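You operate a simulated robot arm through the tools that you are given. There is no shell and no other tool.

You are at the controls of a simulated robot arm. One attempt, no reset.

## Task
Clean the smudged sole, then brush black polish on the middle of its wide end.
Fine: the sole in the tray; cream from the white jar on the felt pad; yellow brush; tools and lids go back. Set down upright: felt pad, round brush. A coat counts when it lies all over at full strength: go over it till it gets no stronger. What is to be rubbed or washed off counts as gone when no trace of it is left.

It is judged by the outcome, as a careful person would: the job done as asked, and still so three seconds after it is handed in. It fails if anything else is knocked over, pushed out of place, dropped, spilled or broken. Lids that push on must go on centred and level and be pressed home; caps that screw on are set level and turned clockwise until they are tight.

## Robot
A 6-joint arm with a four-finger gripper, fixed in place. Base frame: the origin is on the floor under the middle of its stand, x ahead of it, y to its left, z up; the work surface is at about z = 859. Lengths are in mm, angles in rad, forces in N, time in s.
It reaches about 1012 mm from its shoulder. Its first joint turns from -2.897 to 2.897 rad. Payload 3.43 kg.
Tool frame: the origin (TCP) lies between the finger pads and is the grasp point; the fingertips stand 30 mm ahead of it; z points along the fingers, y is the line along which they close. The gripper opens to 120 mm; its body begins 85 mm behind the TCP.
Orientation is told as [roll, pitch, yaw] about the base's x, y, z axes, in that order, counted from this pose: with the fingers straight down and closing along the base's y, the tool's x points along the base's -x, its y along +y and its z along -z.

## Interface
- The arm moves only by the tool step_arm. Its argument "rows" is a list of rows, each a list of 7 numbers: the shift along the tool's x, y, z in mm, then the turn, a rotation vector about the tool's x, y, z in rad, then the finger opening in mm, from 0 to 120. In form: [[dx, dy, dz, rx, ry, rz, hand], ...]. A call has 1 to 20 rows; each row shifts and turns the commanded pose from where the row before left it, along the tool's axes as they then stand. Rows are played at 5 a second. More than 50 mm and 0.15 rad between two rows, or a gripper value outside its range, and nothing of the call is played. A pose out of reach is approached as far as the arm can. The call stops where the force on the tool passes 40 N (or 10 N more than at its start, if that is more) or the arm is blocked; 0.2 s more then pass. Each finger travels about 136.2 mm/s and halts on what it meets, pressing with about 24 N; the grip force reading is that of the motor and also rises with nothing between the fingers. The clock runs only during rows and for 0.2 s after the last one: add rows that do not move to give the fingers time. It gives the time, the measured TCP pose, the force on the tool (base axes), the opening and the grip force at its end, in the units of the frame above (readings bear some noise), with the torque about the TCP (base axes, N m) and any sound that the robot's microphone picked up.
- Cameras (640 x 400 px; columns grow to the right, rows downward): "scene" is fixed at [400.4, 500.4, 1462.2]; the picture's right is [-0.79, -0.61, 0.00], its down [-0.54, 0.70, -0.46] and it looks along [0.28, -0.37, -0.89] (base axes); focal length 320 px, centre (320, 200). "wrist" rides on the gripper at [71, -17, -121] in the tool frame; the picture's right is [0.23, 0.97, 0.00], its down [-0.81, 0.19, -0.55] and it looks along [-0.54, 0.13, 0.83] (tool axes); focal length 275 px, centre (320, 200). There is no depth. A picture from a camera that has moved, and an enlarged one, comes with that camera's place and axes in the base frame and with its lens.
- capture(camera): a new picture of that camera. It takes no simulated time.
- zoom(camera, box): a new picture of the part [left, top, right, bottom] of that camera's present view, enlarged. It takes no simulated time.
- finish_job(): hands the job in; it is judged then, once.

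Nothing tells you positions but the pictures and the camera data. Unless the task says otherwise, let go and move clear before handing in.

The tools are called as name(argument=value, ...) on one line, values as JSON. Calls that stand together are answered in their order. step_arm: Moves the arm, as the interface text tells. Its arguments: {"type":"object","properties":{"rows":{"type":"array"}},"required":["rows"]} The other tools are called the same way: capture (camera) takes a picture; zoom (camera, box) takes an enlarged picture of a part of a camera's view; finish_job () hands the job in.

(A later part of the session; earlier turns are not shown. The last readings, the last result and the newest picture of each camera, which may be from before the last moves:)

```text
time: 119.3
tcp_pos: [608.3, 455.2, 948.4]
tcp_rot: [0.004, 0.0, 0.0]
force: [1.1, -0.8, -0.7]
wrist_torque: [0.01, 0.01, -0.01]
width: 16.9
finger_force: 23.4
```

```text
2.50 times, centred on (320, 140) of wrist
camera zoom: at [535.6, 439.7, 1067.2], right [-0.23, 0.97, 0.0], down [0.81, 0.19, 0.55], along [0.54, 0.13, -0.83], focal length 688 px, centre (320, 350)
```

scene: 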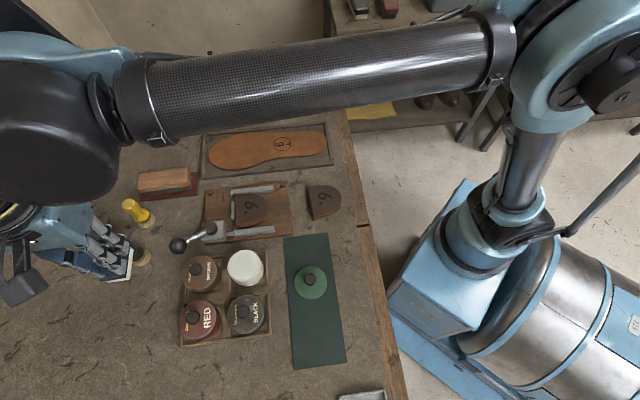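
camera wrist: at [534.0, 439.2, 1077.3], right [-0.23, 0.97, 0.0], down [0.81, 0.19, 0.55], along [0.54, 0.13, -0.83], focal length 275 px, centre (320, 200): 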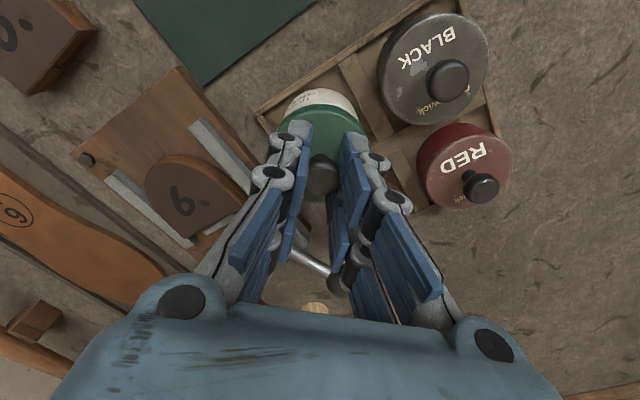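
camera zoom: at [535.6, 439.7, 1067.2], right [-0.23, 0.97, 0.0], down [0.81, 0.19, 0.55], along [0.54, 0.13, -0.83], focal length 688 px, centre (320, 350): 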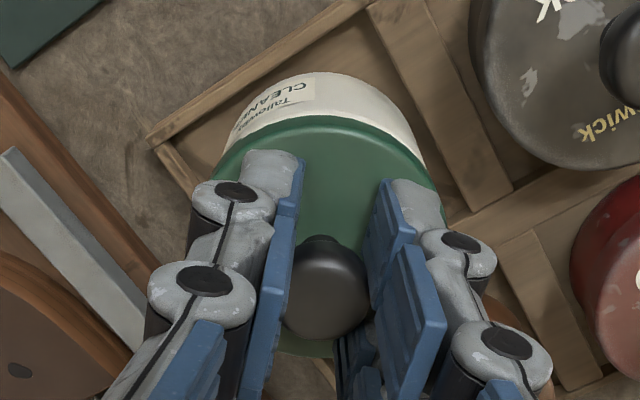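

No contact yet and I'm within about a millimetre of the original seated height. I go on in small steps, listening for the snap.

step_arm(rows=[[0, 0, 0.7, 0, 0, 0, 10], [0, 0, 0, 0, 0, 0, 10]])

step_arm(rows=[[0, 0, 0.7, 0, 0, 0, 10], [0, 0, 0, 0, 0, 0, 10]])

zoom(camera="wrist", box=[250, 70, 390, 170])

zoom(camera="scene", box=[210, 240, 280, 295])

```text
time: 119.9
tcp_pos: [608.0, 456.0, 947.8]
tcp_rot: [0.002, -0.001, -0.002]
force: [0.7, -0.3, -1.4]
wrist_torque: [0.03, 0.04, 0.0]
width: 17.2
finger_force: 23.9
```

```text
time: 120.5
tcp_pos: [608.4, 456.7, 946.6]
tcp_rot: [0.002, -0.002, 0.0]
force: [-0.9, -1.0, -0.7]
wrist_torque: [0.03, -0.01, -0.01]
width: 17.1
finger_force: 24.1
```

```text
4.00 times, centred on (320, 120) of wrist
camera zoom: at [535.8, 440.0, 1065.7], right [-0.23, 0.97, 0.0], down [0.81, 0.19, 0.55], along [0.54, 0.13, -0.83], focal length 1101 px, centre (320, 520)
```

zoom: 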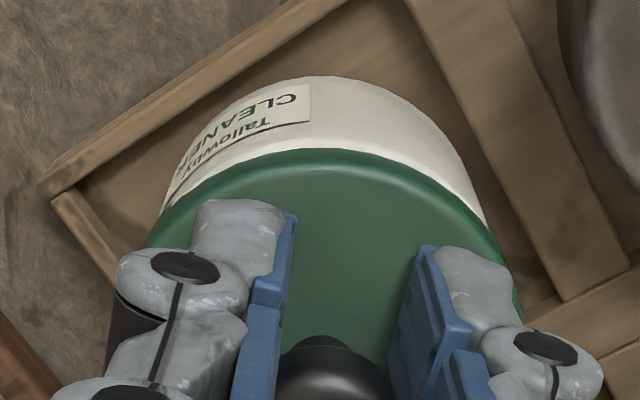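

```text
7.27 times, centred on (245, 268) of scene
camera zoom: at [400.4, 500.4, 1462.2], right [-0.79, -0.61, 0.0], down [-0.54, 0.7, -0.46], along [0.28, -0.37, -0.89], focal length 2328 px, centre (866, -291)
```

zoom: 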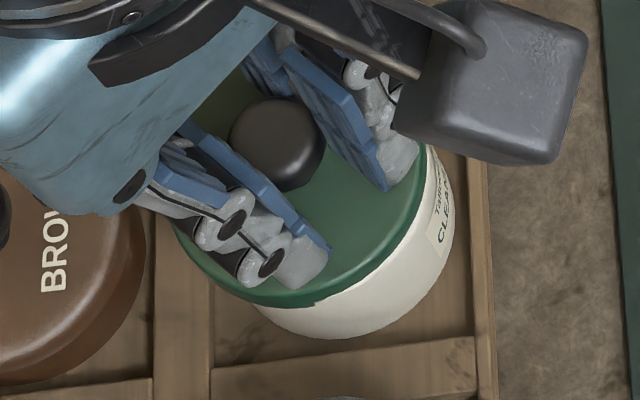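

There's still no contact although the height matches, and the lid looks slightly off centre. I look more closely at the joint before pressing.

zoom(camera="scene", box=[225, 262, 275, 294])

zoom(camera="wrist", box=[270, 85, 370, 145])

```text
12.50 times, centred on (250, 278) of scene
camera zoom: at [400.4, 500.4, 1462.2], right [-0.79, -0.61, 0.0], down [-0.54, 0.7, -0.46], along [0.28, -0.37, -0.89], focal length 4000 px, centre (1195, -775)
```

zoom: 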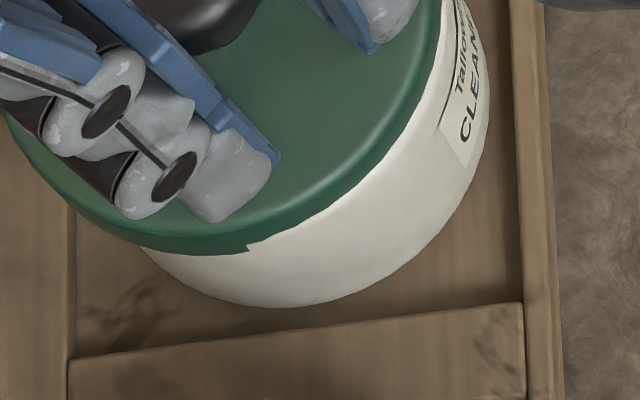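

```text
6.40 times, centred on (320, 115) of wrist
camera zoom: at [535.8, 440.0, 1065.7], right [-0.23, 0.97, 0.0], down [0.81, 0.19, 0.55], along [0.54, 0.13, -0.83], focal length 1762 px, centre (320, 744)
```

zoom: 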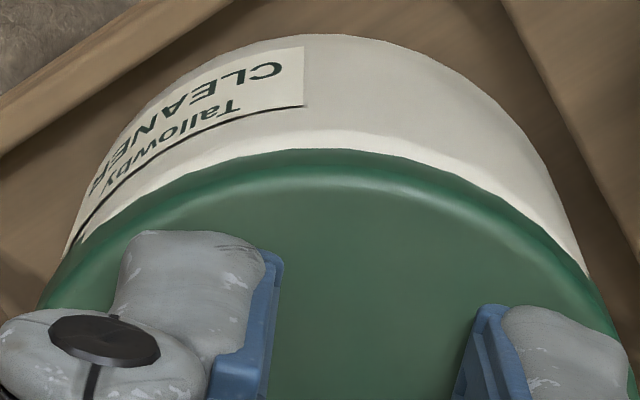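

On one side the jar's rim shows outside the lid's skirt, so the lid sits a few millimetres too far in +x. I raise it a little, shift back in -x and compare.

step_arm(rows=[[0, 0, -4, 0, 0, 0, 10], [3, 0, 0, 0, 0, 0, 10], [0, 0, 0, 0, 0, 0, 10], [0, 0, 0, 0, 0, 0, 10]])

zoom(camera="scene", box=[225, 262, 275, 294])

zoom(camera="wrist", box=[270, 85, 370, 145])

zoom(camera="scene", box=[200, 230, 290, 300])

```text
time: 121.5
tcp_pos: [603.8, 456.8, 950.6]
tcp_rot: [0.002, 0.002, 0.0]
force: [0.3, 0.2, -0.8]
wrist_torque: [-0.02, 0.01, -0.02]
width: 17.2
finger_force: 24.3
```

```text
12.50 times, centred on (250, 278) of scene
camera zoom: at [400.4, 500.4, 1462.2], right [-0.79, -0.61, 0.0], down [-0.54, 0.7, -0.46], along [0.28, -0.37, -0.89], focal length 4000 px, centre (1195, -775)
```

zoom: 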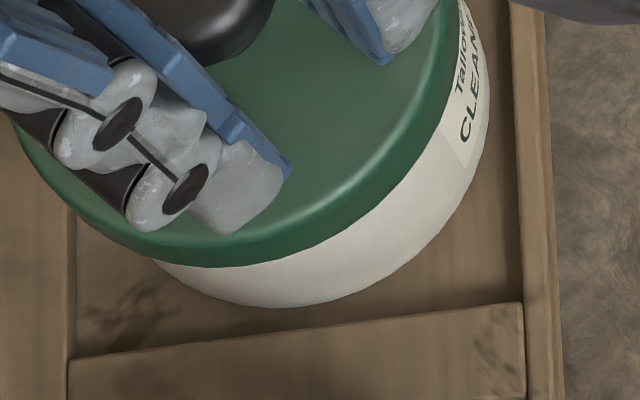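

```text
6.40 times, centred on (320, 115) of wrist
camera zoom: at [532.2, 440.4, 1069.4], right [-0.23, 0.97, 0.0], down [0.81, 0.19, 0.55], along [0.54, 0.13, -0.83], focal length 1762 px, centre (320, 744)
```

zoom: 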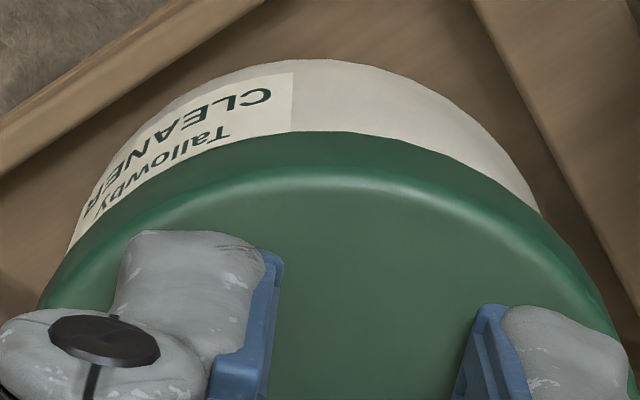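

```text
5.71 times, centred on (245, 265) of scene
camera zoom: at [400.4, 500.4, 1462.2], right [-0.79, -0.61, 0.0], down [-0.54, 0.7, -0.46], along [0.28, -0.37, -0.89], focal length 1829 px, centre (749, -171)
```

zoom: 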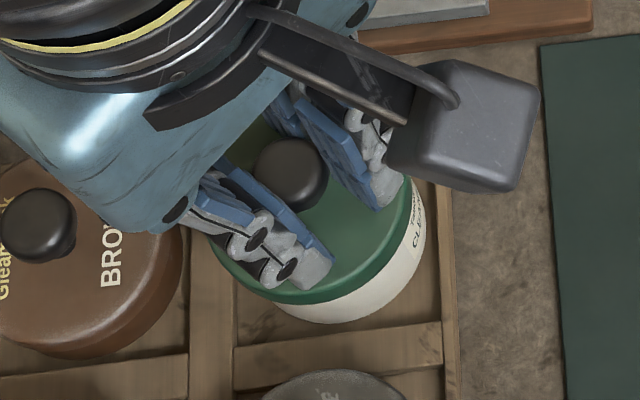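

Now the scene view matches the original lid outline, about 3 mm above the seat. I lower it straight down in small steps.

step_arm(rows=[[0, 0, 1.5, 0, 0, 0, 10], [0, 0, 0, 0, 0, 0, 10], [0, 0, 0, 0, 0, 0, 10]])

step_arm(rows=[[0, 0, 0.8, 0, 0, 0, 10], [0, 0, 0, 0, 0, 0, 10]])

zoom(camera="scene", box=[225, 262, 275, 294])

zoom(camera="wrist", box=[270, 85, 370, 145])

```text
time: 122.3
tcp_pos: [605.2, 456.1, 948.8]
tcp_rot: [0.002, 0.0, -0.001]
force: [-0.5, 0.2, 0.2]
wrist_torque: [0.0, -0.01, 0.0]
width: 17.0
finger_force: 24.1
```

```text
time: 122.9
tcp_pos: [603.6, 455.9, 947.3]
tcp_rot: [0.002, 0.0, -0.001]
force: [0.2, -0.3, -0.3]
wrist_torque: [-0.01, 0.01, 0.0]
width: 17.1
finger_force: 23.9
```

```text
12.50 times, centred on (250, 278) of scene
camera zoom: at [400.4, 500.4, 1462.2], right [-0.79, -0.61, 0.0], down [-0.54, 0.7, -0.46], along [0.28, -0.37, -0.89], focal length 4000 px, centre (1195, -775)
```

zoom: 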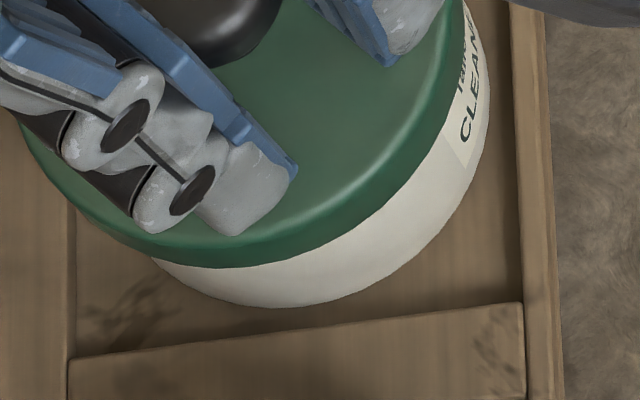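

```text
6.40 times, centred on (320, 115) of wrist
camera zoom: at [532.2, 439.8, 1067.0], right [-0.23, 0.97, 0.0], down [0.81, 0.19, 0.55], along [0.54, 0.13, -0.83], focal length 1762 px, centre (320, 744)
```

zoom: 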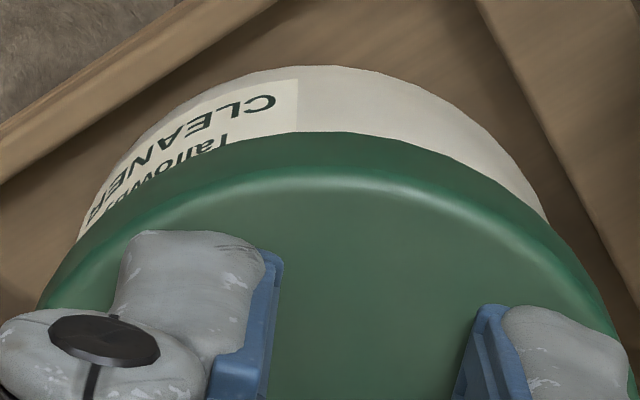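

Now the skirt wraps evenly around the jar and hides part of the label, as it did at first. I keep lowering.

step_arm(rows=[[0, 0, 0.8, 0, 0, 0, 10], [0, 0, 0, 0, 0, 0, 10]])

step_arm(rows=[[0, 0, 0.8, 0, 0, 0, 10], [0, 0, 0, 0, 0, 0, 10]])

zoom(camera="scene", box=[200, 230, 290, 300])

zoom(camera="wrist", box=[270, 85, 370, 145])

```text
time: 123.5
tcp_pos: [604.5, 456.8, 947.5]
tcp_rot: [0.001, 0.001, 0.001]
force: [0.3, 0.2, 0.3]
wrist_torque: [0.01, 0.01, -0.01]
width: 16.9
finger_force: 24.1
```

```text
time: 124.1
tcp_pos: [604.2, 455.4, 947.0]
tcp_rot: [0.002, 0.0, 0.001]
force: [0.0, 0.1, -0.2]
wrist_torque: [-0.01, 0.0, 0.01]
width: 16.8
finger_force: 23.9
```

```text
5.71 times, centred on (245, 265) of scene
camera zoom: at [400.4, 500.4, 1462.2], right [-0.79, -0.61, 0.0], down [-0.54, 0.7, -0.46], along [0.28, -0.37, -0.89], focal length 1829 px, centre (749, -171)
```

zoom: 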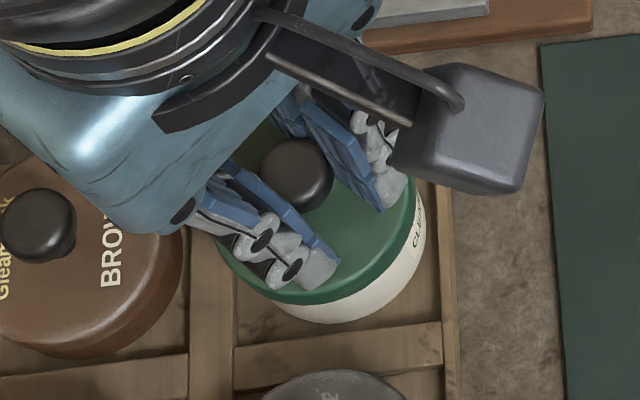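

```text
6.40 times, centred on (320, 115) of wrist
camera zoom: at [532.3, 439.4, 1065.2], right [-0.23, 0.97, 0.0], down [0.81, 0.19, 0.55], along [0.54, 0.13, -0.83], focal length 1762 px, centre (320, 744)
```

zoom: 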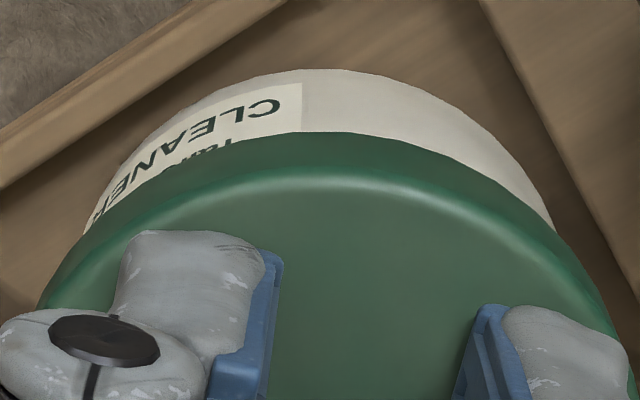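

The lid is near its seat but about 1 mm too far towards -x/-y by the scene view. I nudge it and keep lowering until it snaps home.

step_arm(rows=[[-0.8, 0.6, 0, 0, 0, 0, 10], [0, 0, 0.6, 0, 0, 0, 10], [0, 0, 0, 0, 0, 0, 10]])

step_arm(rows=[[0, 0, 0.6, 0, 0, 0, 10], [0, 0, 0, 0, 0, 0, 10]])

zoom(camera="wrist", box=[270, 85, 370, 145])

```text
time: 124.9
tcp_pos: [605.2, 456.8, 946.0]
tcp_rot: [0.003, 0.0, 0.0]
force: [-0.6, 0.3, -0.7]
wrist_torque: [-0.01, 0.0, 0.0]
width: 17.0
finger_force: 24.6
```

```text
time: 125.5
tcp_pos: [605.6, 456.8, 946.4]
tcp_rot: [0.001, -0.003, 0.0]
force: [-0.5, -3.5, 16.3]
wrist_torque: [-0.08, 0.07, 0.0]
width: 17.1
finger_force: 24.0
heard: snap
```

```text
6.40 times, centred on (320, 115) of wrist
camera zoom: at [532.7, 439.7, 1065.1], right [-0.23, 0.97, 0.0], down [0.81, 0.19, 0.55], along [0.54, 0.13, -0.83], focal length 1762 px, centre (320, 744)
```

zoom: 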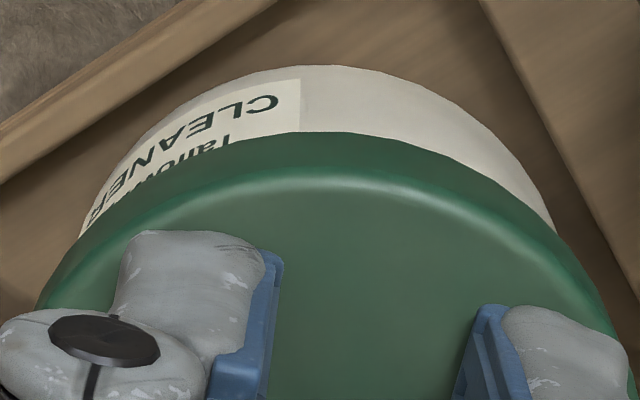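

I heard the snap at 16 N, so the lid is home. I ease off, release and check that it's level and centred.

step_arm(rows=[[0, 0, -0.5, 0, 0, 0, 10], [0, 0, 0, 0, 0, 0, 20], [0, 0, 0, 0, 0, 0, 35], [0, 0, 0, 0, 0, 0, 46], [0, 0, 0, 0, 0, 0, 46]])

step_arm(rows=[[0, 0, -10, 0, 0, 0, 46], [0, 0, -30, 0, 0, 0, 46], [0, 0, -40, 0, 0, 0, 46], [30, 0, -20, 0, 0, 0, 60], [0, 0, 0, 0, 0, 0, 60], [0, 0, 0, 0, 0, 0, 60]])

zoom(camera="scene", box=[200, 230, 290, 300])

capture(camera="wrist")

```text
time: 126.7
tcp_pos: [605.6, 455.7, 945.0]
tcp_rot: [0.003, -0.001, 0.001]
force: [0.1, 0.0, -0.3]
wrist_torque: [-0.01, -0.01, 0.05]
width: 46.1
finger_force: 0.1
```

```text
time: 128.1
tcp_pos: [573.0, 458.5, 1044.8]
tcp_rot: [0.002, 0.0, 0.0]
force: [0.1, -1.1, 0.2]
wrist_torque: [0.0, -0.02, 0.0]
width: 60.0
finger_force: 0.0
```

```text
5.71 times, centred on (245, 265) of scene
camera zoom: at [400.4, 500.4, 1462.2], right [-0.79, -0.61, 0.0], down [-0.54, 0.7, -0.46], along [0.28, -0.37, -0.89], focal length 1829 px, centre (749, -171)
```

zoom: 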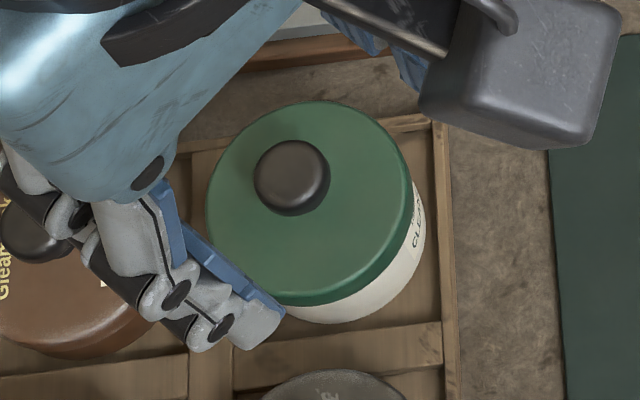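

```text
taken
camera wrist: at [501.0, 441.5, 1163.8], right [-0.23, 0.97, 0.0], down [0.81, 0.19, 0.55], along [0.54, 0.13, -0.83], focal length 275 px, centre (320, 200)
```

wrist: 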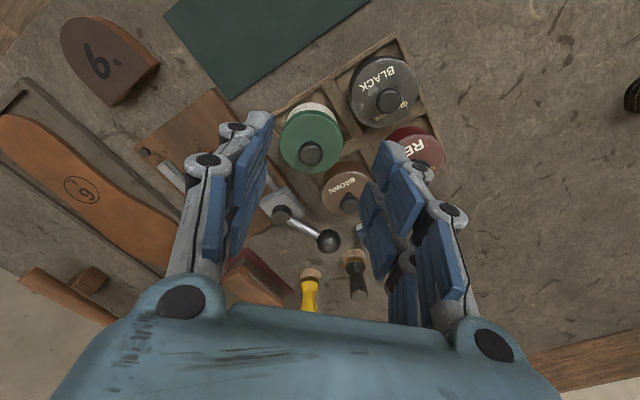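

The lid sits centred and looks like the original. I zoom in once more on its skirt to check that it's level.

zoom(camera="scene", box=[222, 244, 278, 290])

zoom(camera="wrist", box=[270, 80, 430, 200])

```text
8.70 times, centred on (250, 267) of scene
camera zoom: at [400.4, 500.4, 1462.2], right [-0.79, -0.61, 0.0], down [-0.54, 0.7, -0.46], along [0.28, -0.37, -0.89], focal length 2783 px, centre (929, -383)
```

zoom: 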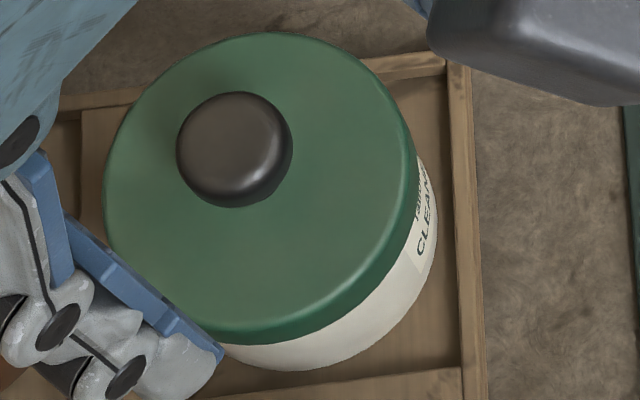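

```text
3.33 times, centred on (350, 140) of wrist
camera zoom: at [501.0, 441.5, 1163.8], right [-0.23, 0.97, 0.0], down [0.81, 0.19, 0.55], along [0.54, 0.13, -0.83], focal length 918 px, centre (220, 400)
```

zoom: 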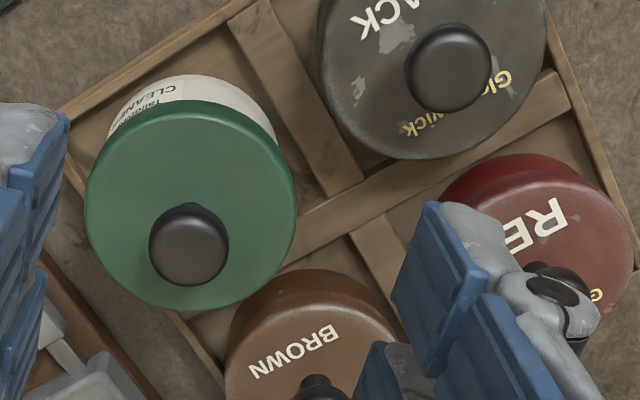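

To be certain it's fully home, I go back to the exact camera pose of the first close view of the seated lid and compare.

step_arm(rows=[[-33.6, -1.8, 20, 0, 0, 0, 46], [0, 0, 30, 0, 0, 0, 46], [0, 0, 25, 0, 0, 0, 46], [0, 0, 15, 0, 0, 0, 46], [0, 0, 7.5, 0, 0, 0, 46], [0, 0, 0, 0, 0, 0, 46], [0, 0, 0, 0, 0, 0, 46]])

zoom(camera="wrist", box=[220, 80, 420, 240])

```text
time: 129.7
tcp_pos: [609.8, 454.4, 948.8]
tcp_rot: [0.001, -0.002, 0.0]
force: [1.3, -0.6, -0.4]
wrist_torque: [0.0, 0.0, -0.02]
width: 45.8
finger_force: 0.1
```

```text
2.50 times, centred on (320, 160) of wrist
camera zoom: at [536.9, 438.3, 1066.8], right [-0.23, 0.97, 0.0], down [0.81, 0.19, 0.55], along [0.54, 0.13, -0.83], focal length 688 px, centre (320, 300)
```

zoom: 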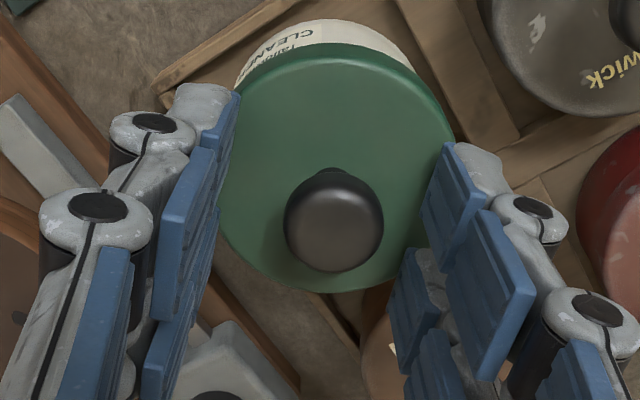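

The lid edges and knob match the original seated view within the camera shift, so the white jar is properly closed. Next I rise and look at the black jar's knob.

step_arm(rows=[[0, 0, -30, 0, 0, 0, 46], [0, 0, -45, 0, 0, 0, 60], [25, 20, 0, 0, 0, 0, 70], [25, 19, 0, 0, 0, 0, 70], [25, 19, 0, 0, 0, 0, 70], [0, 0, 0, 0, 0, 0, 70], [0, 0, 0, 0, 0, 0, 70]])

capture(camera="wrist")

zoom(camera="wrist", box=[260, 70, 380, 190])

zoom(camera="scene", box=[200, 270, 290, 350])

```text
time: 131.3
tcp_pos: [536.8, 513.3, 1024.1]
tcp_rot: [0.002, 0.001, 0.0]
force: [0.4, 0.3, -0.1]
wrist_torque: [0.02, -0.01, -0.01]
width: 70.1
finger_force: 0.1
```

```text
taken
camera wrist: at [463.8, 496.2, 1142.9], right [-0.23, 0.97, 0.0], down [0.81, 0.19, 0.55], along [0.54, 0.13, -0.83], focal length 275 px, centre (320, 200)
```

wrist: 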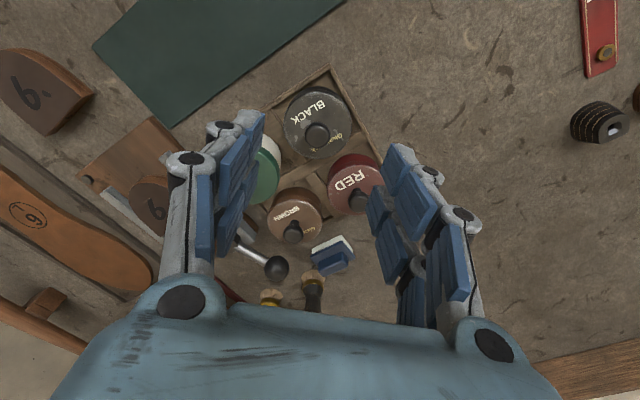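

```text
3.33 times, centred on (320, 130) of wrist
camera zoom: at [463.8, 496.2, 1142.9], right [-0.23, 0.97, 0.0], down [0.81, 0.19, 0.55], along [0.54, 0.13, -0.83], focal length 918 px, centre (320, 433)
```

zoom: 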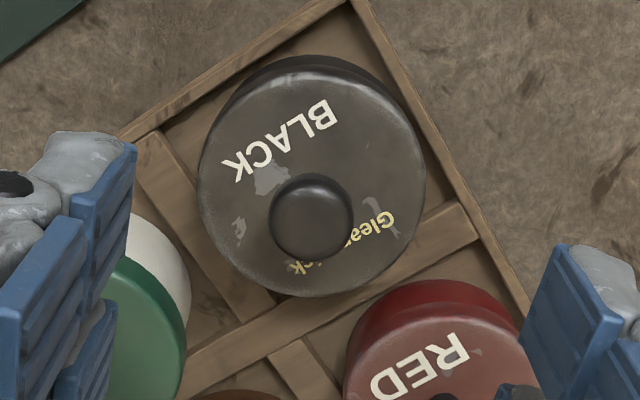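

```text
5.00 times, centred on (245, 310) of scene
camera zoom: at [400.4, 500.4, 1462.2], right [-0.79, -0.61, 0.0], down [-0.54, 0.7, -0.46], along [0.28, -0.37, -0.89], focal length 1600 px, centre (695, -350)
```

zoom: 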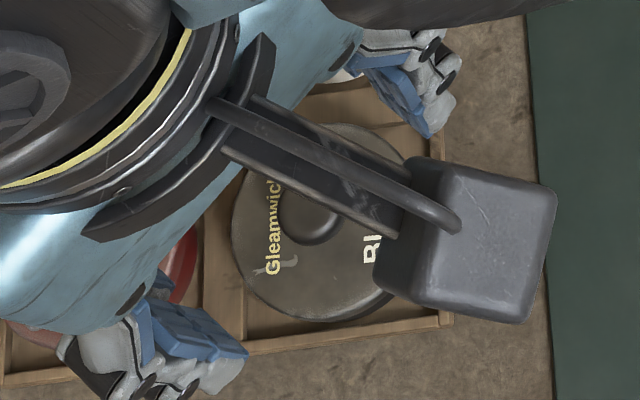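

The black jar's knob is near (544, 513) with its centre around z 926. I align above it and descend part way.

step_arm(rows=[[-9.2, 0.1, 0, 0, 0, 0, 50], [0, 0, 25, 0, 0, 0, 46], [0, 0, 25, 0, 0, 0, 46], [0, 0, 14, 0, 0, 0, 46], [0, 0, 0, 0, 0, 0, 46], [0, 0, 0, 0, 0, 0, 46]])

zoom(camera="wrist", box=[220, 80, 420, 240])

zoom(camera="scene", box=[190, 270, 300, 350])

```text
time: 132.7
tcp_pos: [543.6, 512.9, 958.4]
tcp_rot: [0.0, 0.0, 0.001]
force: [0.3, 0.6, -0.1]
wrist_torque: [0.0, 0.03, 0.02]
width: 45.9
finger_force: 0.1
```

```text
2.50 times, centred on (320, 160) of wrist
camera zoom: at [471.2, 497.3, 1078.1], right [-0.23, 0.97, 0.0], down [0.81, 0.19, 0.55], along [0.54, 0.13, -0.83], focal length 688 px, centre (320, 300)
```

zoom: 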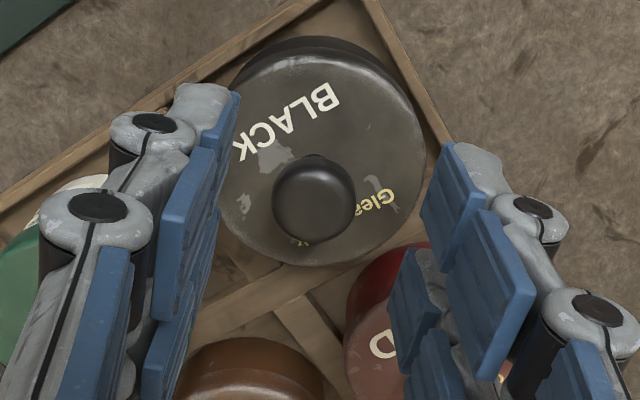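

```text
5.00 times, centred on (245, 310) of scene
camera zoom: at [400.4, 500.4, 1462.2], right [-0.79, -0.61, 0.0], down [-0.54, 0.7, -0.46], along [0.28, -0.37, -0.89], focal length 1600 px, centre (695, -350)
```

zoom: 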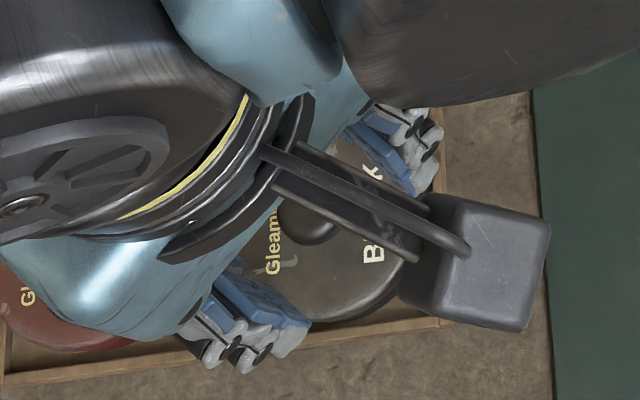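

The knob is well between the pads, a couple of millimetres further in +x than the hand. I adjust and descend another 14 mm.

step_arm(rows=[[-2, 0, 5, 0, 0, 0, 46], [0, 0, 5, 0, 0, 0, 46], [0, 0, 4, 0, 0, 0, 46], [0, 0, 0, 0, 0, 0, 46], [0, 0, 0, 0, 0, 0, 46]])

zoom(camera="wrist", box=[220, 80, 420, 240])

zoom(camera="scene", box=[190, 270, 300, 350])

```text
time: 133.9
tcp_pos: [545.6, 513.5, 944.7]
tcp_rot: [0.002, 0.0, 0.0]
force: [0.1, 0.0, -0.5]
wrist_torque: [0.01, -0.02, -0.01]
width: 45.9
finger_force: 0.0
```

```text
2.50 times, centred on (320, 160) of wrist
camera zoom: at [473.3, 496.4, 1064.3], right [-0.23, 0.97, 0.0], down [0.81, 0.19, 0.55], along [0.54, 0.13, -0.83], focal length 688 px, centre (320, 300)
```

zoom: 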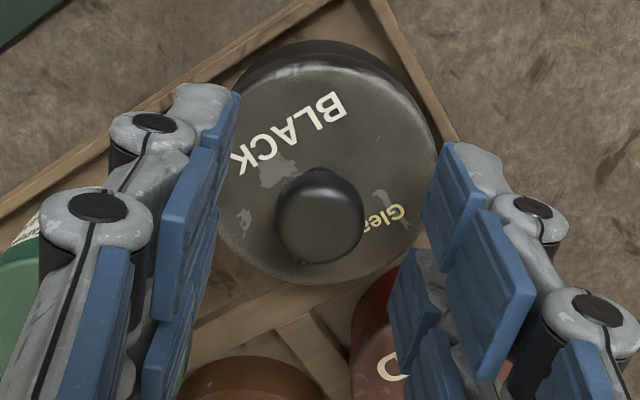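

```text
5.00 times, centred on (245, 310) of scene
camera zoom: at [400.4, 500.4, 1462.2], right [-0.79, -0.61, 0.0], down [-0.54, 0.7, -0.46], along [0.28, -0.37, -0.89], focal length 1600 px, centre (695, -350)
```

zoom: 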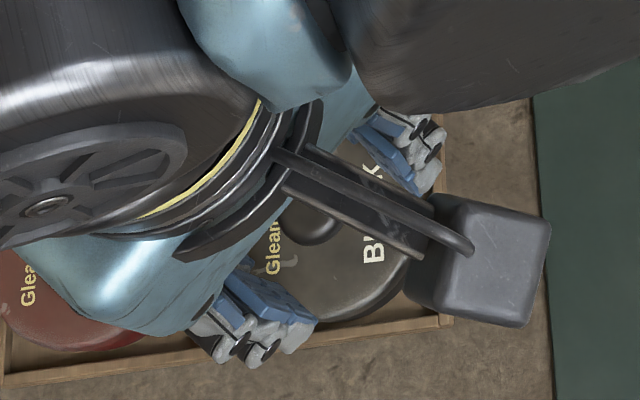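

The black knob sits some 8–10 mm lower than the green one did, so I go 8 mm further down, watching the force.

step_arm(rows=[[0, 0, 2.5, 0, 0, 0, 46], [0, 0, 2.5, 0, 0, 0, 46], [0, 0, 0, 0, 0, 0, 46], [0, 0, 0, 0, 0, 0, 46]])

step_arm(rows=[[0, 0, 1.5, 0, 0, 0, 46], [0, 0, 1.5, 0, 0, 0, 46], [0, 0, 0, 0, 0, 0, 46]])

zoom(camera="wrist", box=[220, 80, 420, 240])

```text
time: 134.9
tcp_pos: [545.3, 511.9, 940.5]
tcp_rot: [0.003, 0.001, 0.001]
force: [-0.1, 0.4, -0.8]
wrist_torque: [0.02, 0.02, -0.02]
width: 45.8
finger_force: 0.1
```

```text
time: 135.7
tcp_pos: [545.8, 513.0, 936.1]
tcp_rot: [0.001, 0.0, 0.002]
force: [0.0, -0.3, -0.9]
wrist_torque: [0.02, 0.01, 0.02]
width: 46.3
finger_force: 0.0
```

```text
2.50 times, centred on (320, 160) of wrist
camera zoom: at [472.8, 496.6, 1055.6], right [-0.23, 0.97, 0.0], down [0.81, 0.19, 0.55], along [0.54, 0.13, -0.83], focal length 688 px, centre (320, 300)
```

zoom: 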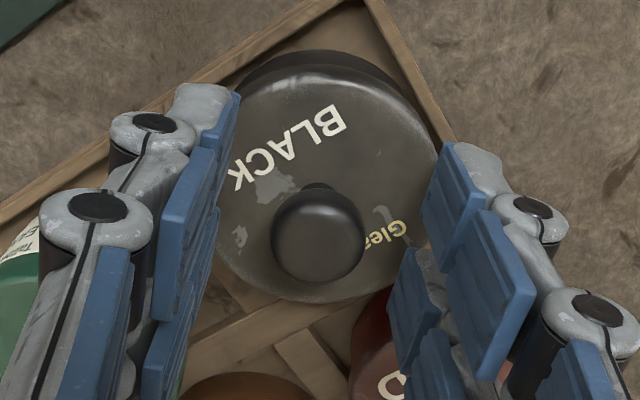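

Now the view matches that of the green knob when I gripped it. I close on the black knob.

step_arm(rows=[[0, 0, 0, 0, 0, 0, 10], [0, 0, 0, 0, 0, 0, 10], [0, 0, 0, 0, 0, 0, 10], [0, 0, 0, 0, 0, 0, 10]])

zoom(camera="wrist", box=[220, 80, 420, 240])

```text
time: 136.7
tcp_pos: [546.3, 513.4, 936.7]
tcp_rot: [0.002, 0.001, 0.0]
force: [0.1, -0.2, -0.8]
wrist_torque: [0.04, -0.01, -0.03]
width: 17.6
finger_force: 24.2
heard: snap
```

```text
2.50 times, centred on (320, 160) of wrist
camera zoom: at [472.9, 496.6, 1055.7], right [-0.23, 0.97, 0.0], down [0.81, 0.19, 0.55], along [0.54, 0.13, -0.83], focal length 688 px, centre (320, 300)
```

zoom: 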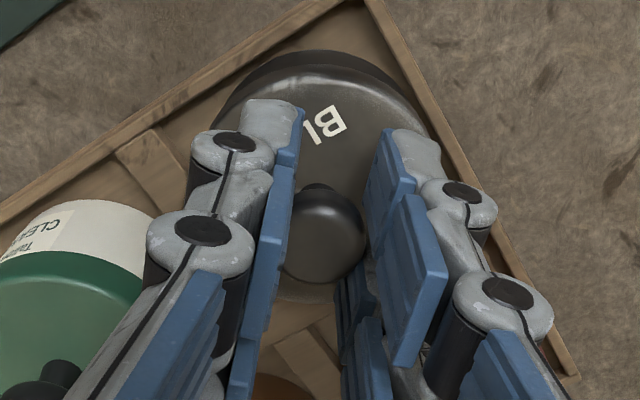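

The black lid has snapped loose too. I lift it gently and then clear.

step_arm(rows=[[0, 0, -2, 0, 0, 0, 10], [0, 0, -2, 0, 0, 0, 10], [0, 0, 0, 0, 0, 0, 10]])

step_arm(rows=[[0, 0, -8, 0, 0, 0, 10], [0, 0, -15, 0, 0, 0, 10], [0, 0, -25, 0, 0, 0, 10], [0, 0, -25, 0, 0, 0, 10], [0, 0, 0, 0, 0, 0, 10], [0, 0, 0, 0, 0, 0, 10]])

capture(camera="wrist")

capture(camera="scene")

```text
time: 137.5
tcp_pos: [545.8, 512.8, 942.0]
tcp_rot: [0.0, 0.001, 0.0]
force: [0.3, 0.2, 0.0]
wrist_torque: [0.01, -0.02, 0.0]
width: 17.4
finger_force: 23.8
```

```text
time: 138.9
tcp_pos: [545.4, 513.1, 1015.4]
tcp_rot: [0.002, 0.0, 0.001]
force: [-0.5, 0.1, -0.6]
wrist_torque: [-0.01, 0.02, 0.01]
width: 17.2
finger_force: 23.4
```

```text
taken
camera wrist: at [472.4, 496.3, 1134.4], right [-0.23, 0.97, 0.0], down [0.81, 0.19, 0.55], along [0.54, 0.13, -0.83], focal length 275 px, centre (320, 200)
```

wrist: 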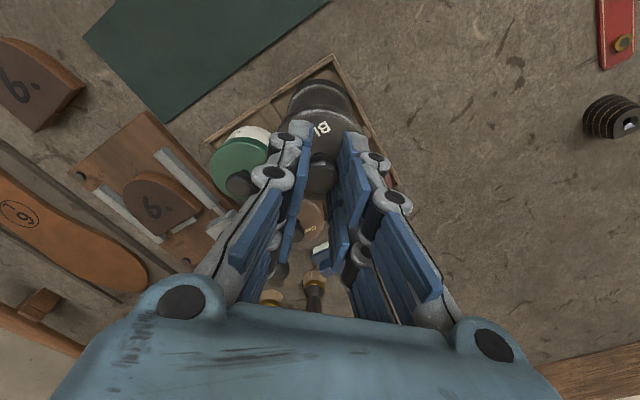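

```text
taken
```

scene: 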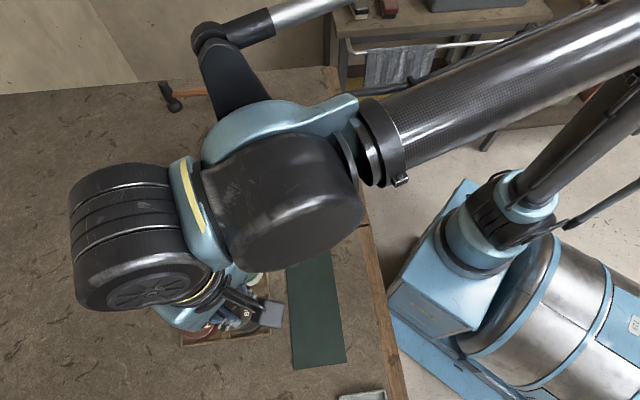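

The black jar is open. Next I carry its lid to the mat near (495, 405) and lower it.

step_arm(rows=[[16.1, -36.1, 0, 0, 0, 0, 10], [16.1, -36.1, 0, 0, 0, 0, 10], [16.1, -36.1, 0, 0, 0, 0, 10], [0, 0, 30, 0, 0, 0, 10], [0, 0, 30, 0, 0, 0, 10], [0, 0, 20, 0, 0, 0, 10], [0, 0, 10, 0, 0, 0, 10], [0, 0, 0, 0, 0, 0, 10], [0, 0, 0, 0, 0, 0, 10]])

zoom(camera="wrist", box=[220, 60, 420, 220])

zoom(camera="scene", box=[200, 220, 360, 340])

```text
time: 140.9
tcp_pos: [497.9, 405.3, 922.9]
tcp_rot: [0.002, 0.0, 0.001]
force: [-0.6, 0.3, 0.8]
wrist_torque: [0.0, 0.0, -0.02]
width: 17.0
finger_force: 23.9
```

```text
2.50 times, centred on (320, 140) of wrist
camera zoom: at [424.7, 388.7, 1042.7], right [-0.23, 0.97, 0.0], down [0.81, 0.19, 0.55], along [0.54, 0.13, -0.83], focal length 688 px, centre (320, 350)
```

zoom: 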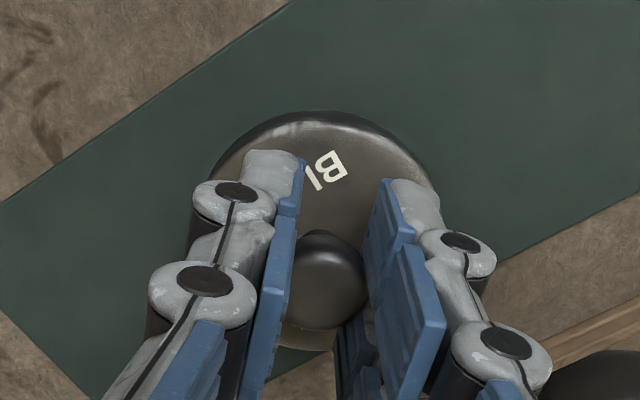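

```text
3.33 times, centred on (280, 280) of scene
camera zoom: at [400.4, 500.4, 1462.2], right [-0.79, -0.61, 0.0], down [-0.54, 0.7, -0.46], along [0.28, -0.37, -0.89], focal length 1067 px, centre (453, -67)
```

zoom: 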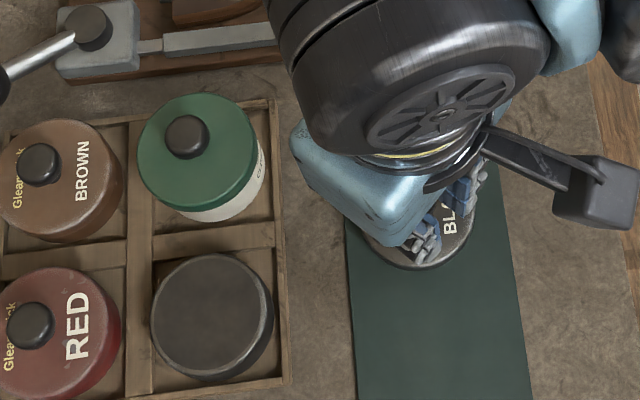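

The open black jar is visible with its polish, and the lid is over the mat. I lower it further in steps.

step_arm(rows=[[0, 0, 4, 0, 0, 0, 10], [0, 0, 4, 0, 0, 0, 10], [0, 0, 0, 0, 0, 0, 10]])

step_arm(rows=[[0, 0, 2, 0, 0, 0, 10], [0, 0, 0, 0, 0, 0, 10]])

step_arm(rows=[[0, 0, 2, 0, 0, 0, 10], [0, 0, 0, 0, 0, 0, 10]])

```text
time: 141.7
tcp_pos: [497.3, 404.5, 917.2]
tcp_rot: [0.002, 0.0, 0.0]
force: [0.0, -0.2, 0.3]
wrist_torque: [-0.01, 0.02, -0.01]
width: 16.8
finger_force: 24.4
```

```text
time: 142.3
tcp_pos: [497.2, 404.1, 914.6]
tcp_rot: [0.002, -0.001, -0.001]
force: [-0.6, 0.2, -0.1]
wrist_torque: [-0.02, -0.01, -0.03]
width: 17.1
finger_force: 24.0
```

```text
time: 142.9
tcp_pos: [498.6, 404.4, 911.5]
tcp_rot: [0.002, 0.0, -0.001]
force: [-0.2, -1.0, -1.0]
wrist_torque: [-0.03, 0.02, -0.01]
width: 17.0
finger_force: 24.3
```

step_arm(rows=[[0, 0, 1.5, 0, 0, 0, 10], [0, 0, 0, 0, 0, 0, 10]])

step_arm(rows=[[0, 0, 1.5, 0, 0, 0, 10], [0, 0, 0, 0, 0, 0, 10]])

step_arm(rows=[[0, 0, 1.5, 0, 0, 0, 10], [0, 0, 0, 0, 0, 0, 10]])

zoom(camera="wrist", box=[250, 80, 390, 180])

```text
time: 143.5
tcp_pos: [496.3, 405.4, 910.9]
tcp_rot: [0.002, 0.0, 0.0]
force: [-0.8, -0.5, -0.9]
wrist_torque: [0.01, -0.03, 0.03]
width: 17.1
finger_force: 24.3
```

```text
time: 144.1
tcp_pos: [498.5, 406.1, 909.4]
tcp_rot: [0.002, 0.0, 0.001]
force: [-0.8, 0.2, -0.3]
wrist_torque: [0.0, 0.0, -0.02]
width: 17.3
finger_force: 24.1
```

```text
time: 144.7
tcp_pos: [497.5, 404.0, 906.3]
tcp_rot: [0.0, -0.002, 0.001]
force: [0.2, -0.4, -0.2]
wrist_torque: [-0.01, 0.0, -0.01]
width: 17.3
finger_force: 23.8
```

```text
4.00 times, centred on (320, 130) of wrist
camera zoom: at [425.0, 388.4, 1026.4], right [-0.23, 0.97, 0.0], down [0.81, 0.19, 0.55], along [0.54, 0.13, -0.83], focal length 1101 px, centre (320, 480)
```

zoom: 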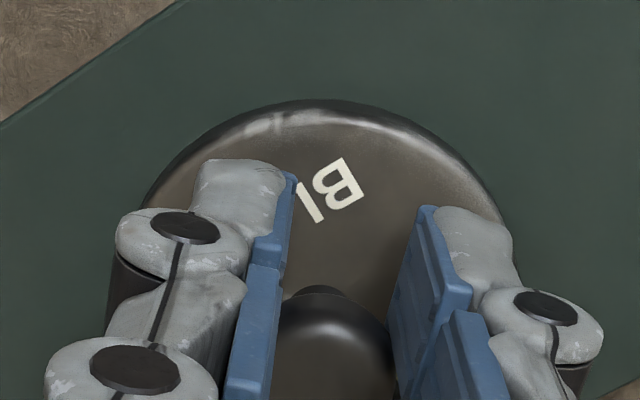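

No contact yet. I continue.

step_arm(rows=[[0, 0, 1.5, 0, 0, 0, 10], [0, 0, 0, 0, 0, 0, 10]])

step_arm(rows=[[0, 0, 1.2, 0, 0, 0, 10], [0, 0, 0, 0, 0, 0, 10]])

step_arm(rows=[[0, 0, 1.2, 0, 0, 0, 10], [0, 0, 0, 0, 0, 0, 10]])

step_arm(rows=[[0, 0, 1, 0, 0, 0, 10], [0, 0, 0, 0, 0, 0, 10]])

```text
time: 145.3
tcp_pos: [497.0, 404.2, 905.5]
tcp_rot: [0.001, -0.001, -0.001]
force: [0.0, 0.1, 0.2]
wrist_torque: [-0.02, 0.0, -0.02]
width: 17.2
finger_force: 24.1
```

```text
time: 145.9
tcp_pos: [498.3, 404.4, 905.1]
tcp_rot: [0.002, 0.001, 0.001]
force: [0.1, 0.6, -0.7]
wrist_torque: [-0.02, -0.01, -0.01]
width: 16.9
finger_force: 23.8
```

```text
time: 146.5
tcp_pos: [496.9, 404.2, 903.5]
tcp_rot: [0.002, -0.003, 0.001]
force: [0.9, -0.9, 8.7]
wrist_torque: [-0.01, -0.07, 0.01]
width: 17.4
finger_force: 24.1
```

```text
time: 147.1
tcp_pos: [497.0, 404.3, 903.4]
tcp_rot: [0.002, -0.002, 0.002]
force: [0.7, 1.9, 30.0]
wrist_torque: [0.06, -0.04, 0.0]
width: 17.0
finger_force: 24.0
```

Contact at about z_c 901: the lid is down. I ease off and release it.

step_arm(rows=[[0, 0, -1.1, 0, 0, 0, 10], [0, 0, 0, 0, 0, 0, 10], [0, 0, 0, 0, 0, 0, 20], [0, 0, 0, 0, 0, 0, 35], [0, 0, 0, 0, 0, 0, 50], [0, 0, 0, 0, 0, 0, 50]])

zoom(camera="wrist", box=[220, 60, 420, 220])

```text
time: 148.5
tcp_pos: [497.1, 403.9, 904.5]
tcp_rot: [0.001, 0.001, -0.001]
force: [0.3, -1.3, -0.8]
wrist_torque: [-0.01, 0.02, 0.03]
width: 50.4
finger_force: 0.1
```

```text
2.50 times, centred on (320, 140) of wrist
camera zoom: at [425.1, 388.2, 1023.6], right [-0.23, 0.97, 0.0], down [0.81, 0.19, 0.55], along [0.54, 0.13, -0.83], focal length 688 px, centre (320, 350)
```

zoom: 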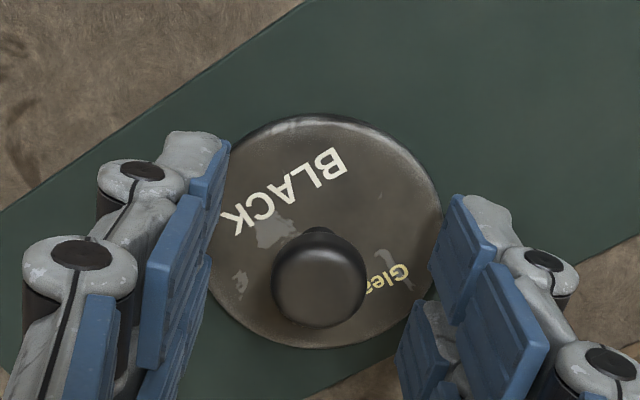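

The black lid is down on the mat. Next I rise and travel high over the bench towards the yellow brush near (841, 505).

step_arm(rows=[[0, 0, -15, 0, 0, 0, 55], [0, 0, -40, 0, 0, 0, 60], [0, 0, -45, 0, 0, 0, 60], [0, 0, -40, 0, 0, 0, 60], [-43, 12.5, 0, 0, 0, 0, 60], [-43, 12.5, 0, 0, 0, 0, 60], [-43, 12.5, 0, 0, 0, 0, 60], [-43, 12.5, 0, 0, 0, 0, 60], [-43, 12.5, 0, 0, 0, 0, 60], [-43, 12.5, 0, 0, 0, 0, 60], [-30, 12.5, 0, 0, 0, 0, 60], [0, 0, 0, 0, 0, 0, 60], [0, 0, 0, 0, 0, 0, 60]])

capture(camera="wrist")

capture(camera="scene")

```text
time: 151.3
tcp_pos: [785.1, 491.9, 1043.6]
tcp_rot: [0.003, -0.001, 0.0]
force: [0.7, 0.3, 0.1]
wrist_torque: [0.03, 0.05, -0.01]
width: 60.2
finger_force: 0.1
```

```text
taken
camera wrist: at [713.3, 475.6, 1162.9], right [-0.23, 0.97, 0.0], down [0.81, 0.19, 0.55], along [0.54, 0.13, -0.83], focal length 275 px, centre (320, 200)
```

wrist: 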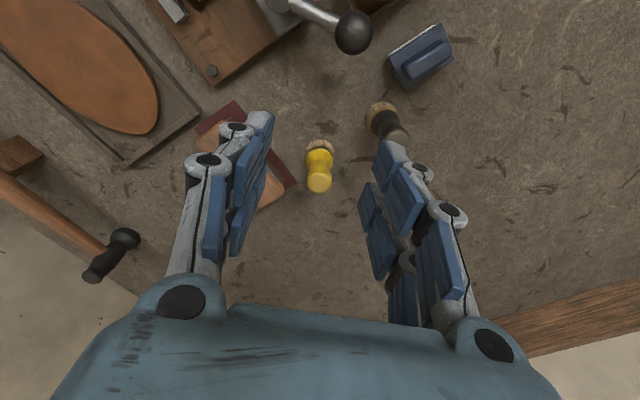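

```text
taken
```

scene: 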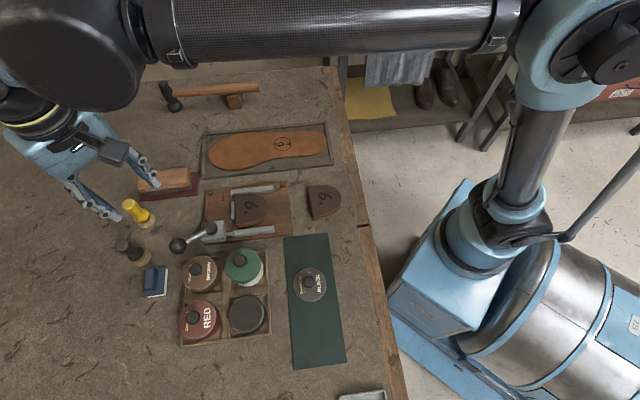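

zoom(camera="wrist", box=[260, 110, 400, 210])

zoom(camera="scene", box=[110, 155, 220, 240])

zoom(camera="scene", box=[215, 280, 285, 345])

```text
4.00 times, centred on (330, 160) of wrist
camera zoom: at [713.3, 475.6, 1162.9], right [-0.23, 0.97, 0.0], down [0.81, 0.19, 0.55], along [0.54, 0.13, -0.83], focal length 1101 px, centre (280, 360)
```

zoom: 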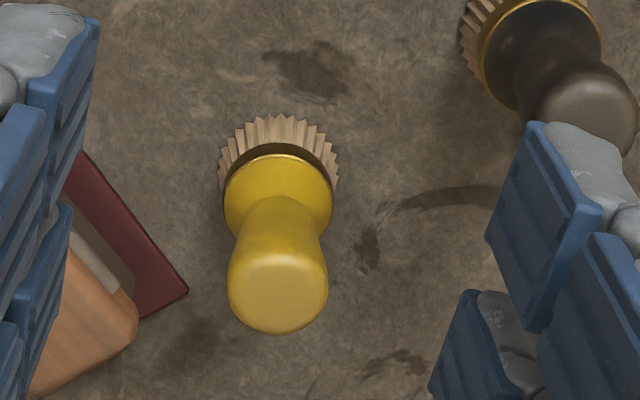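

```text
4.71 times, centred on (165, 198) of scene
camera zoom: at [400.4, 500.4, 1462.2], right [-0.79, -0.61, 0.0], down [-0.54, 0.7, -0.46], along [0.28, -0.37, -0.89], focal length 1506 px, centre (1049, 212)
```

zoom: 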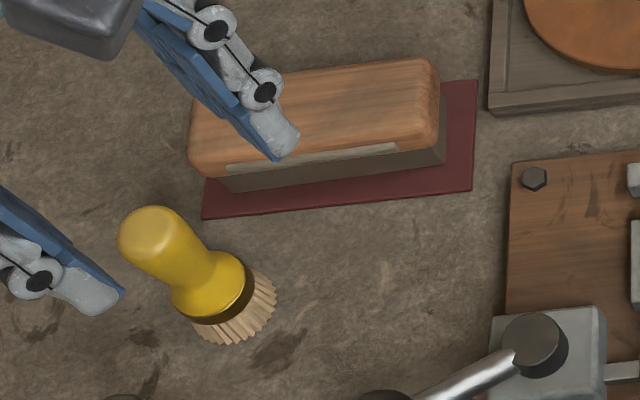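

```text
6.15 times, centred on (250, 312) of scene
camera zoom: at [400.4, 500.4, 1462.2], right [-0.79, -0.61, 0.0], down [-0.54, 0.7, -0.46], along [0.28, -0.37, -0.89], focal length 1970 px, centre (751, -492)
```

zoom: 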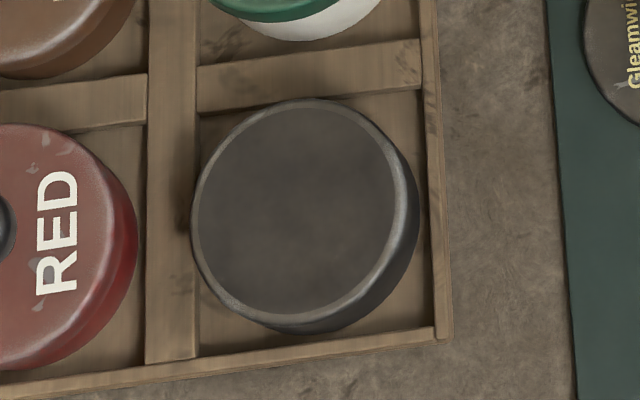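

The brush stands at about (842.5, 505) with its top near z 935, and the open black jar's mouth is centred near (545.5, 514). Next I move over the brush and check that the arm reaches there.

step_arm(rows=[[-29.1, 6.2, 0, 0, 0, 0, 60], [-29.1, 6.2, 0, 0, 0, 0, 60], [0, 0, 20, 0, 0, 0, 60], [0, 0, 20, 0, 0, 0, 60], [0, 0, 0, 0, 0, 0, 60], [0, 0, 0, 0, 0, 0, 60]])

capture(camera="wrist")

zoom(camera="wrist", box=[220, 80, 420, 240])

```text
time: 152.7
tcp_pos: [843.7, 505.4, 1002.3]
tcp_rot: [0.002, -0.001, -0.002]
force: [0.4, -1.1, 0.2]
wrist_torque: [0.05, 0.01, -0.03]
width: 59.9
finger_force: 0.1
```

```text
taken
camera wrist: at [770.4, 488.2, 1122.1], right [-0.23, 0.97, 0.0], down [0.81, 0.19, 0.55], along [0.54, 0.13, -0.83], focal length 275 px, centre (320, 200)
```

wrist: 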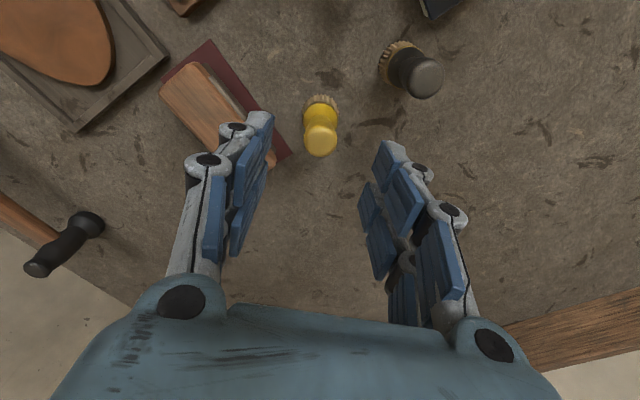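

```text
2.50 times, centred on (320, 160) of wrist
camera zoom: at [770.4, 488.2, 1122.1], right [-0.23, 0.97, 0.0], down [0.81, 0.19, 0.55], along [0.54, 0.13, -0.83], focal length 688 px, centre (320, 300)
```

zoom: 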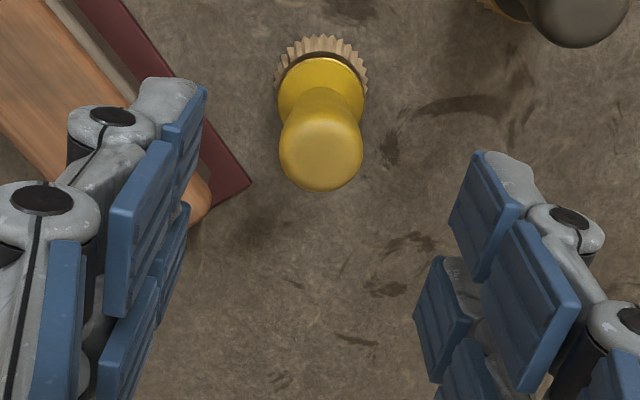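

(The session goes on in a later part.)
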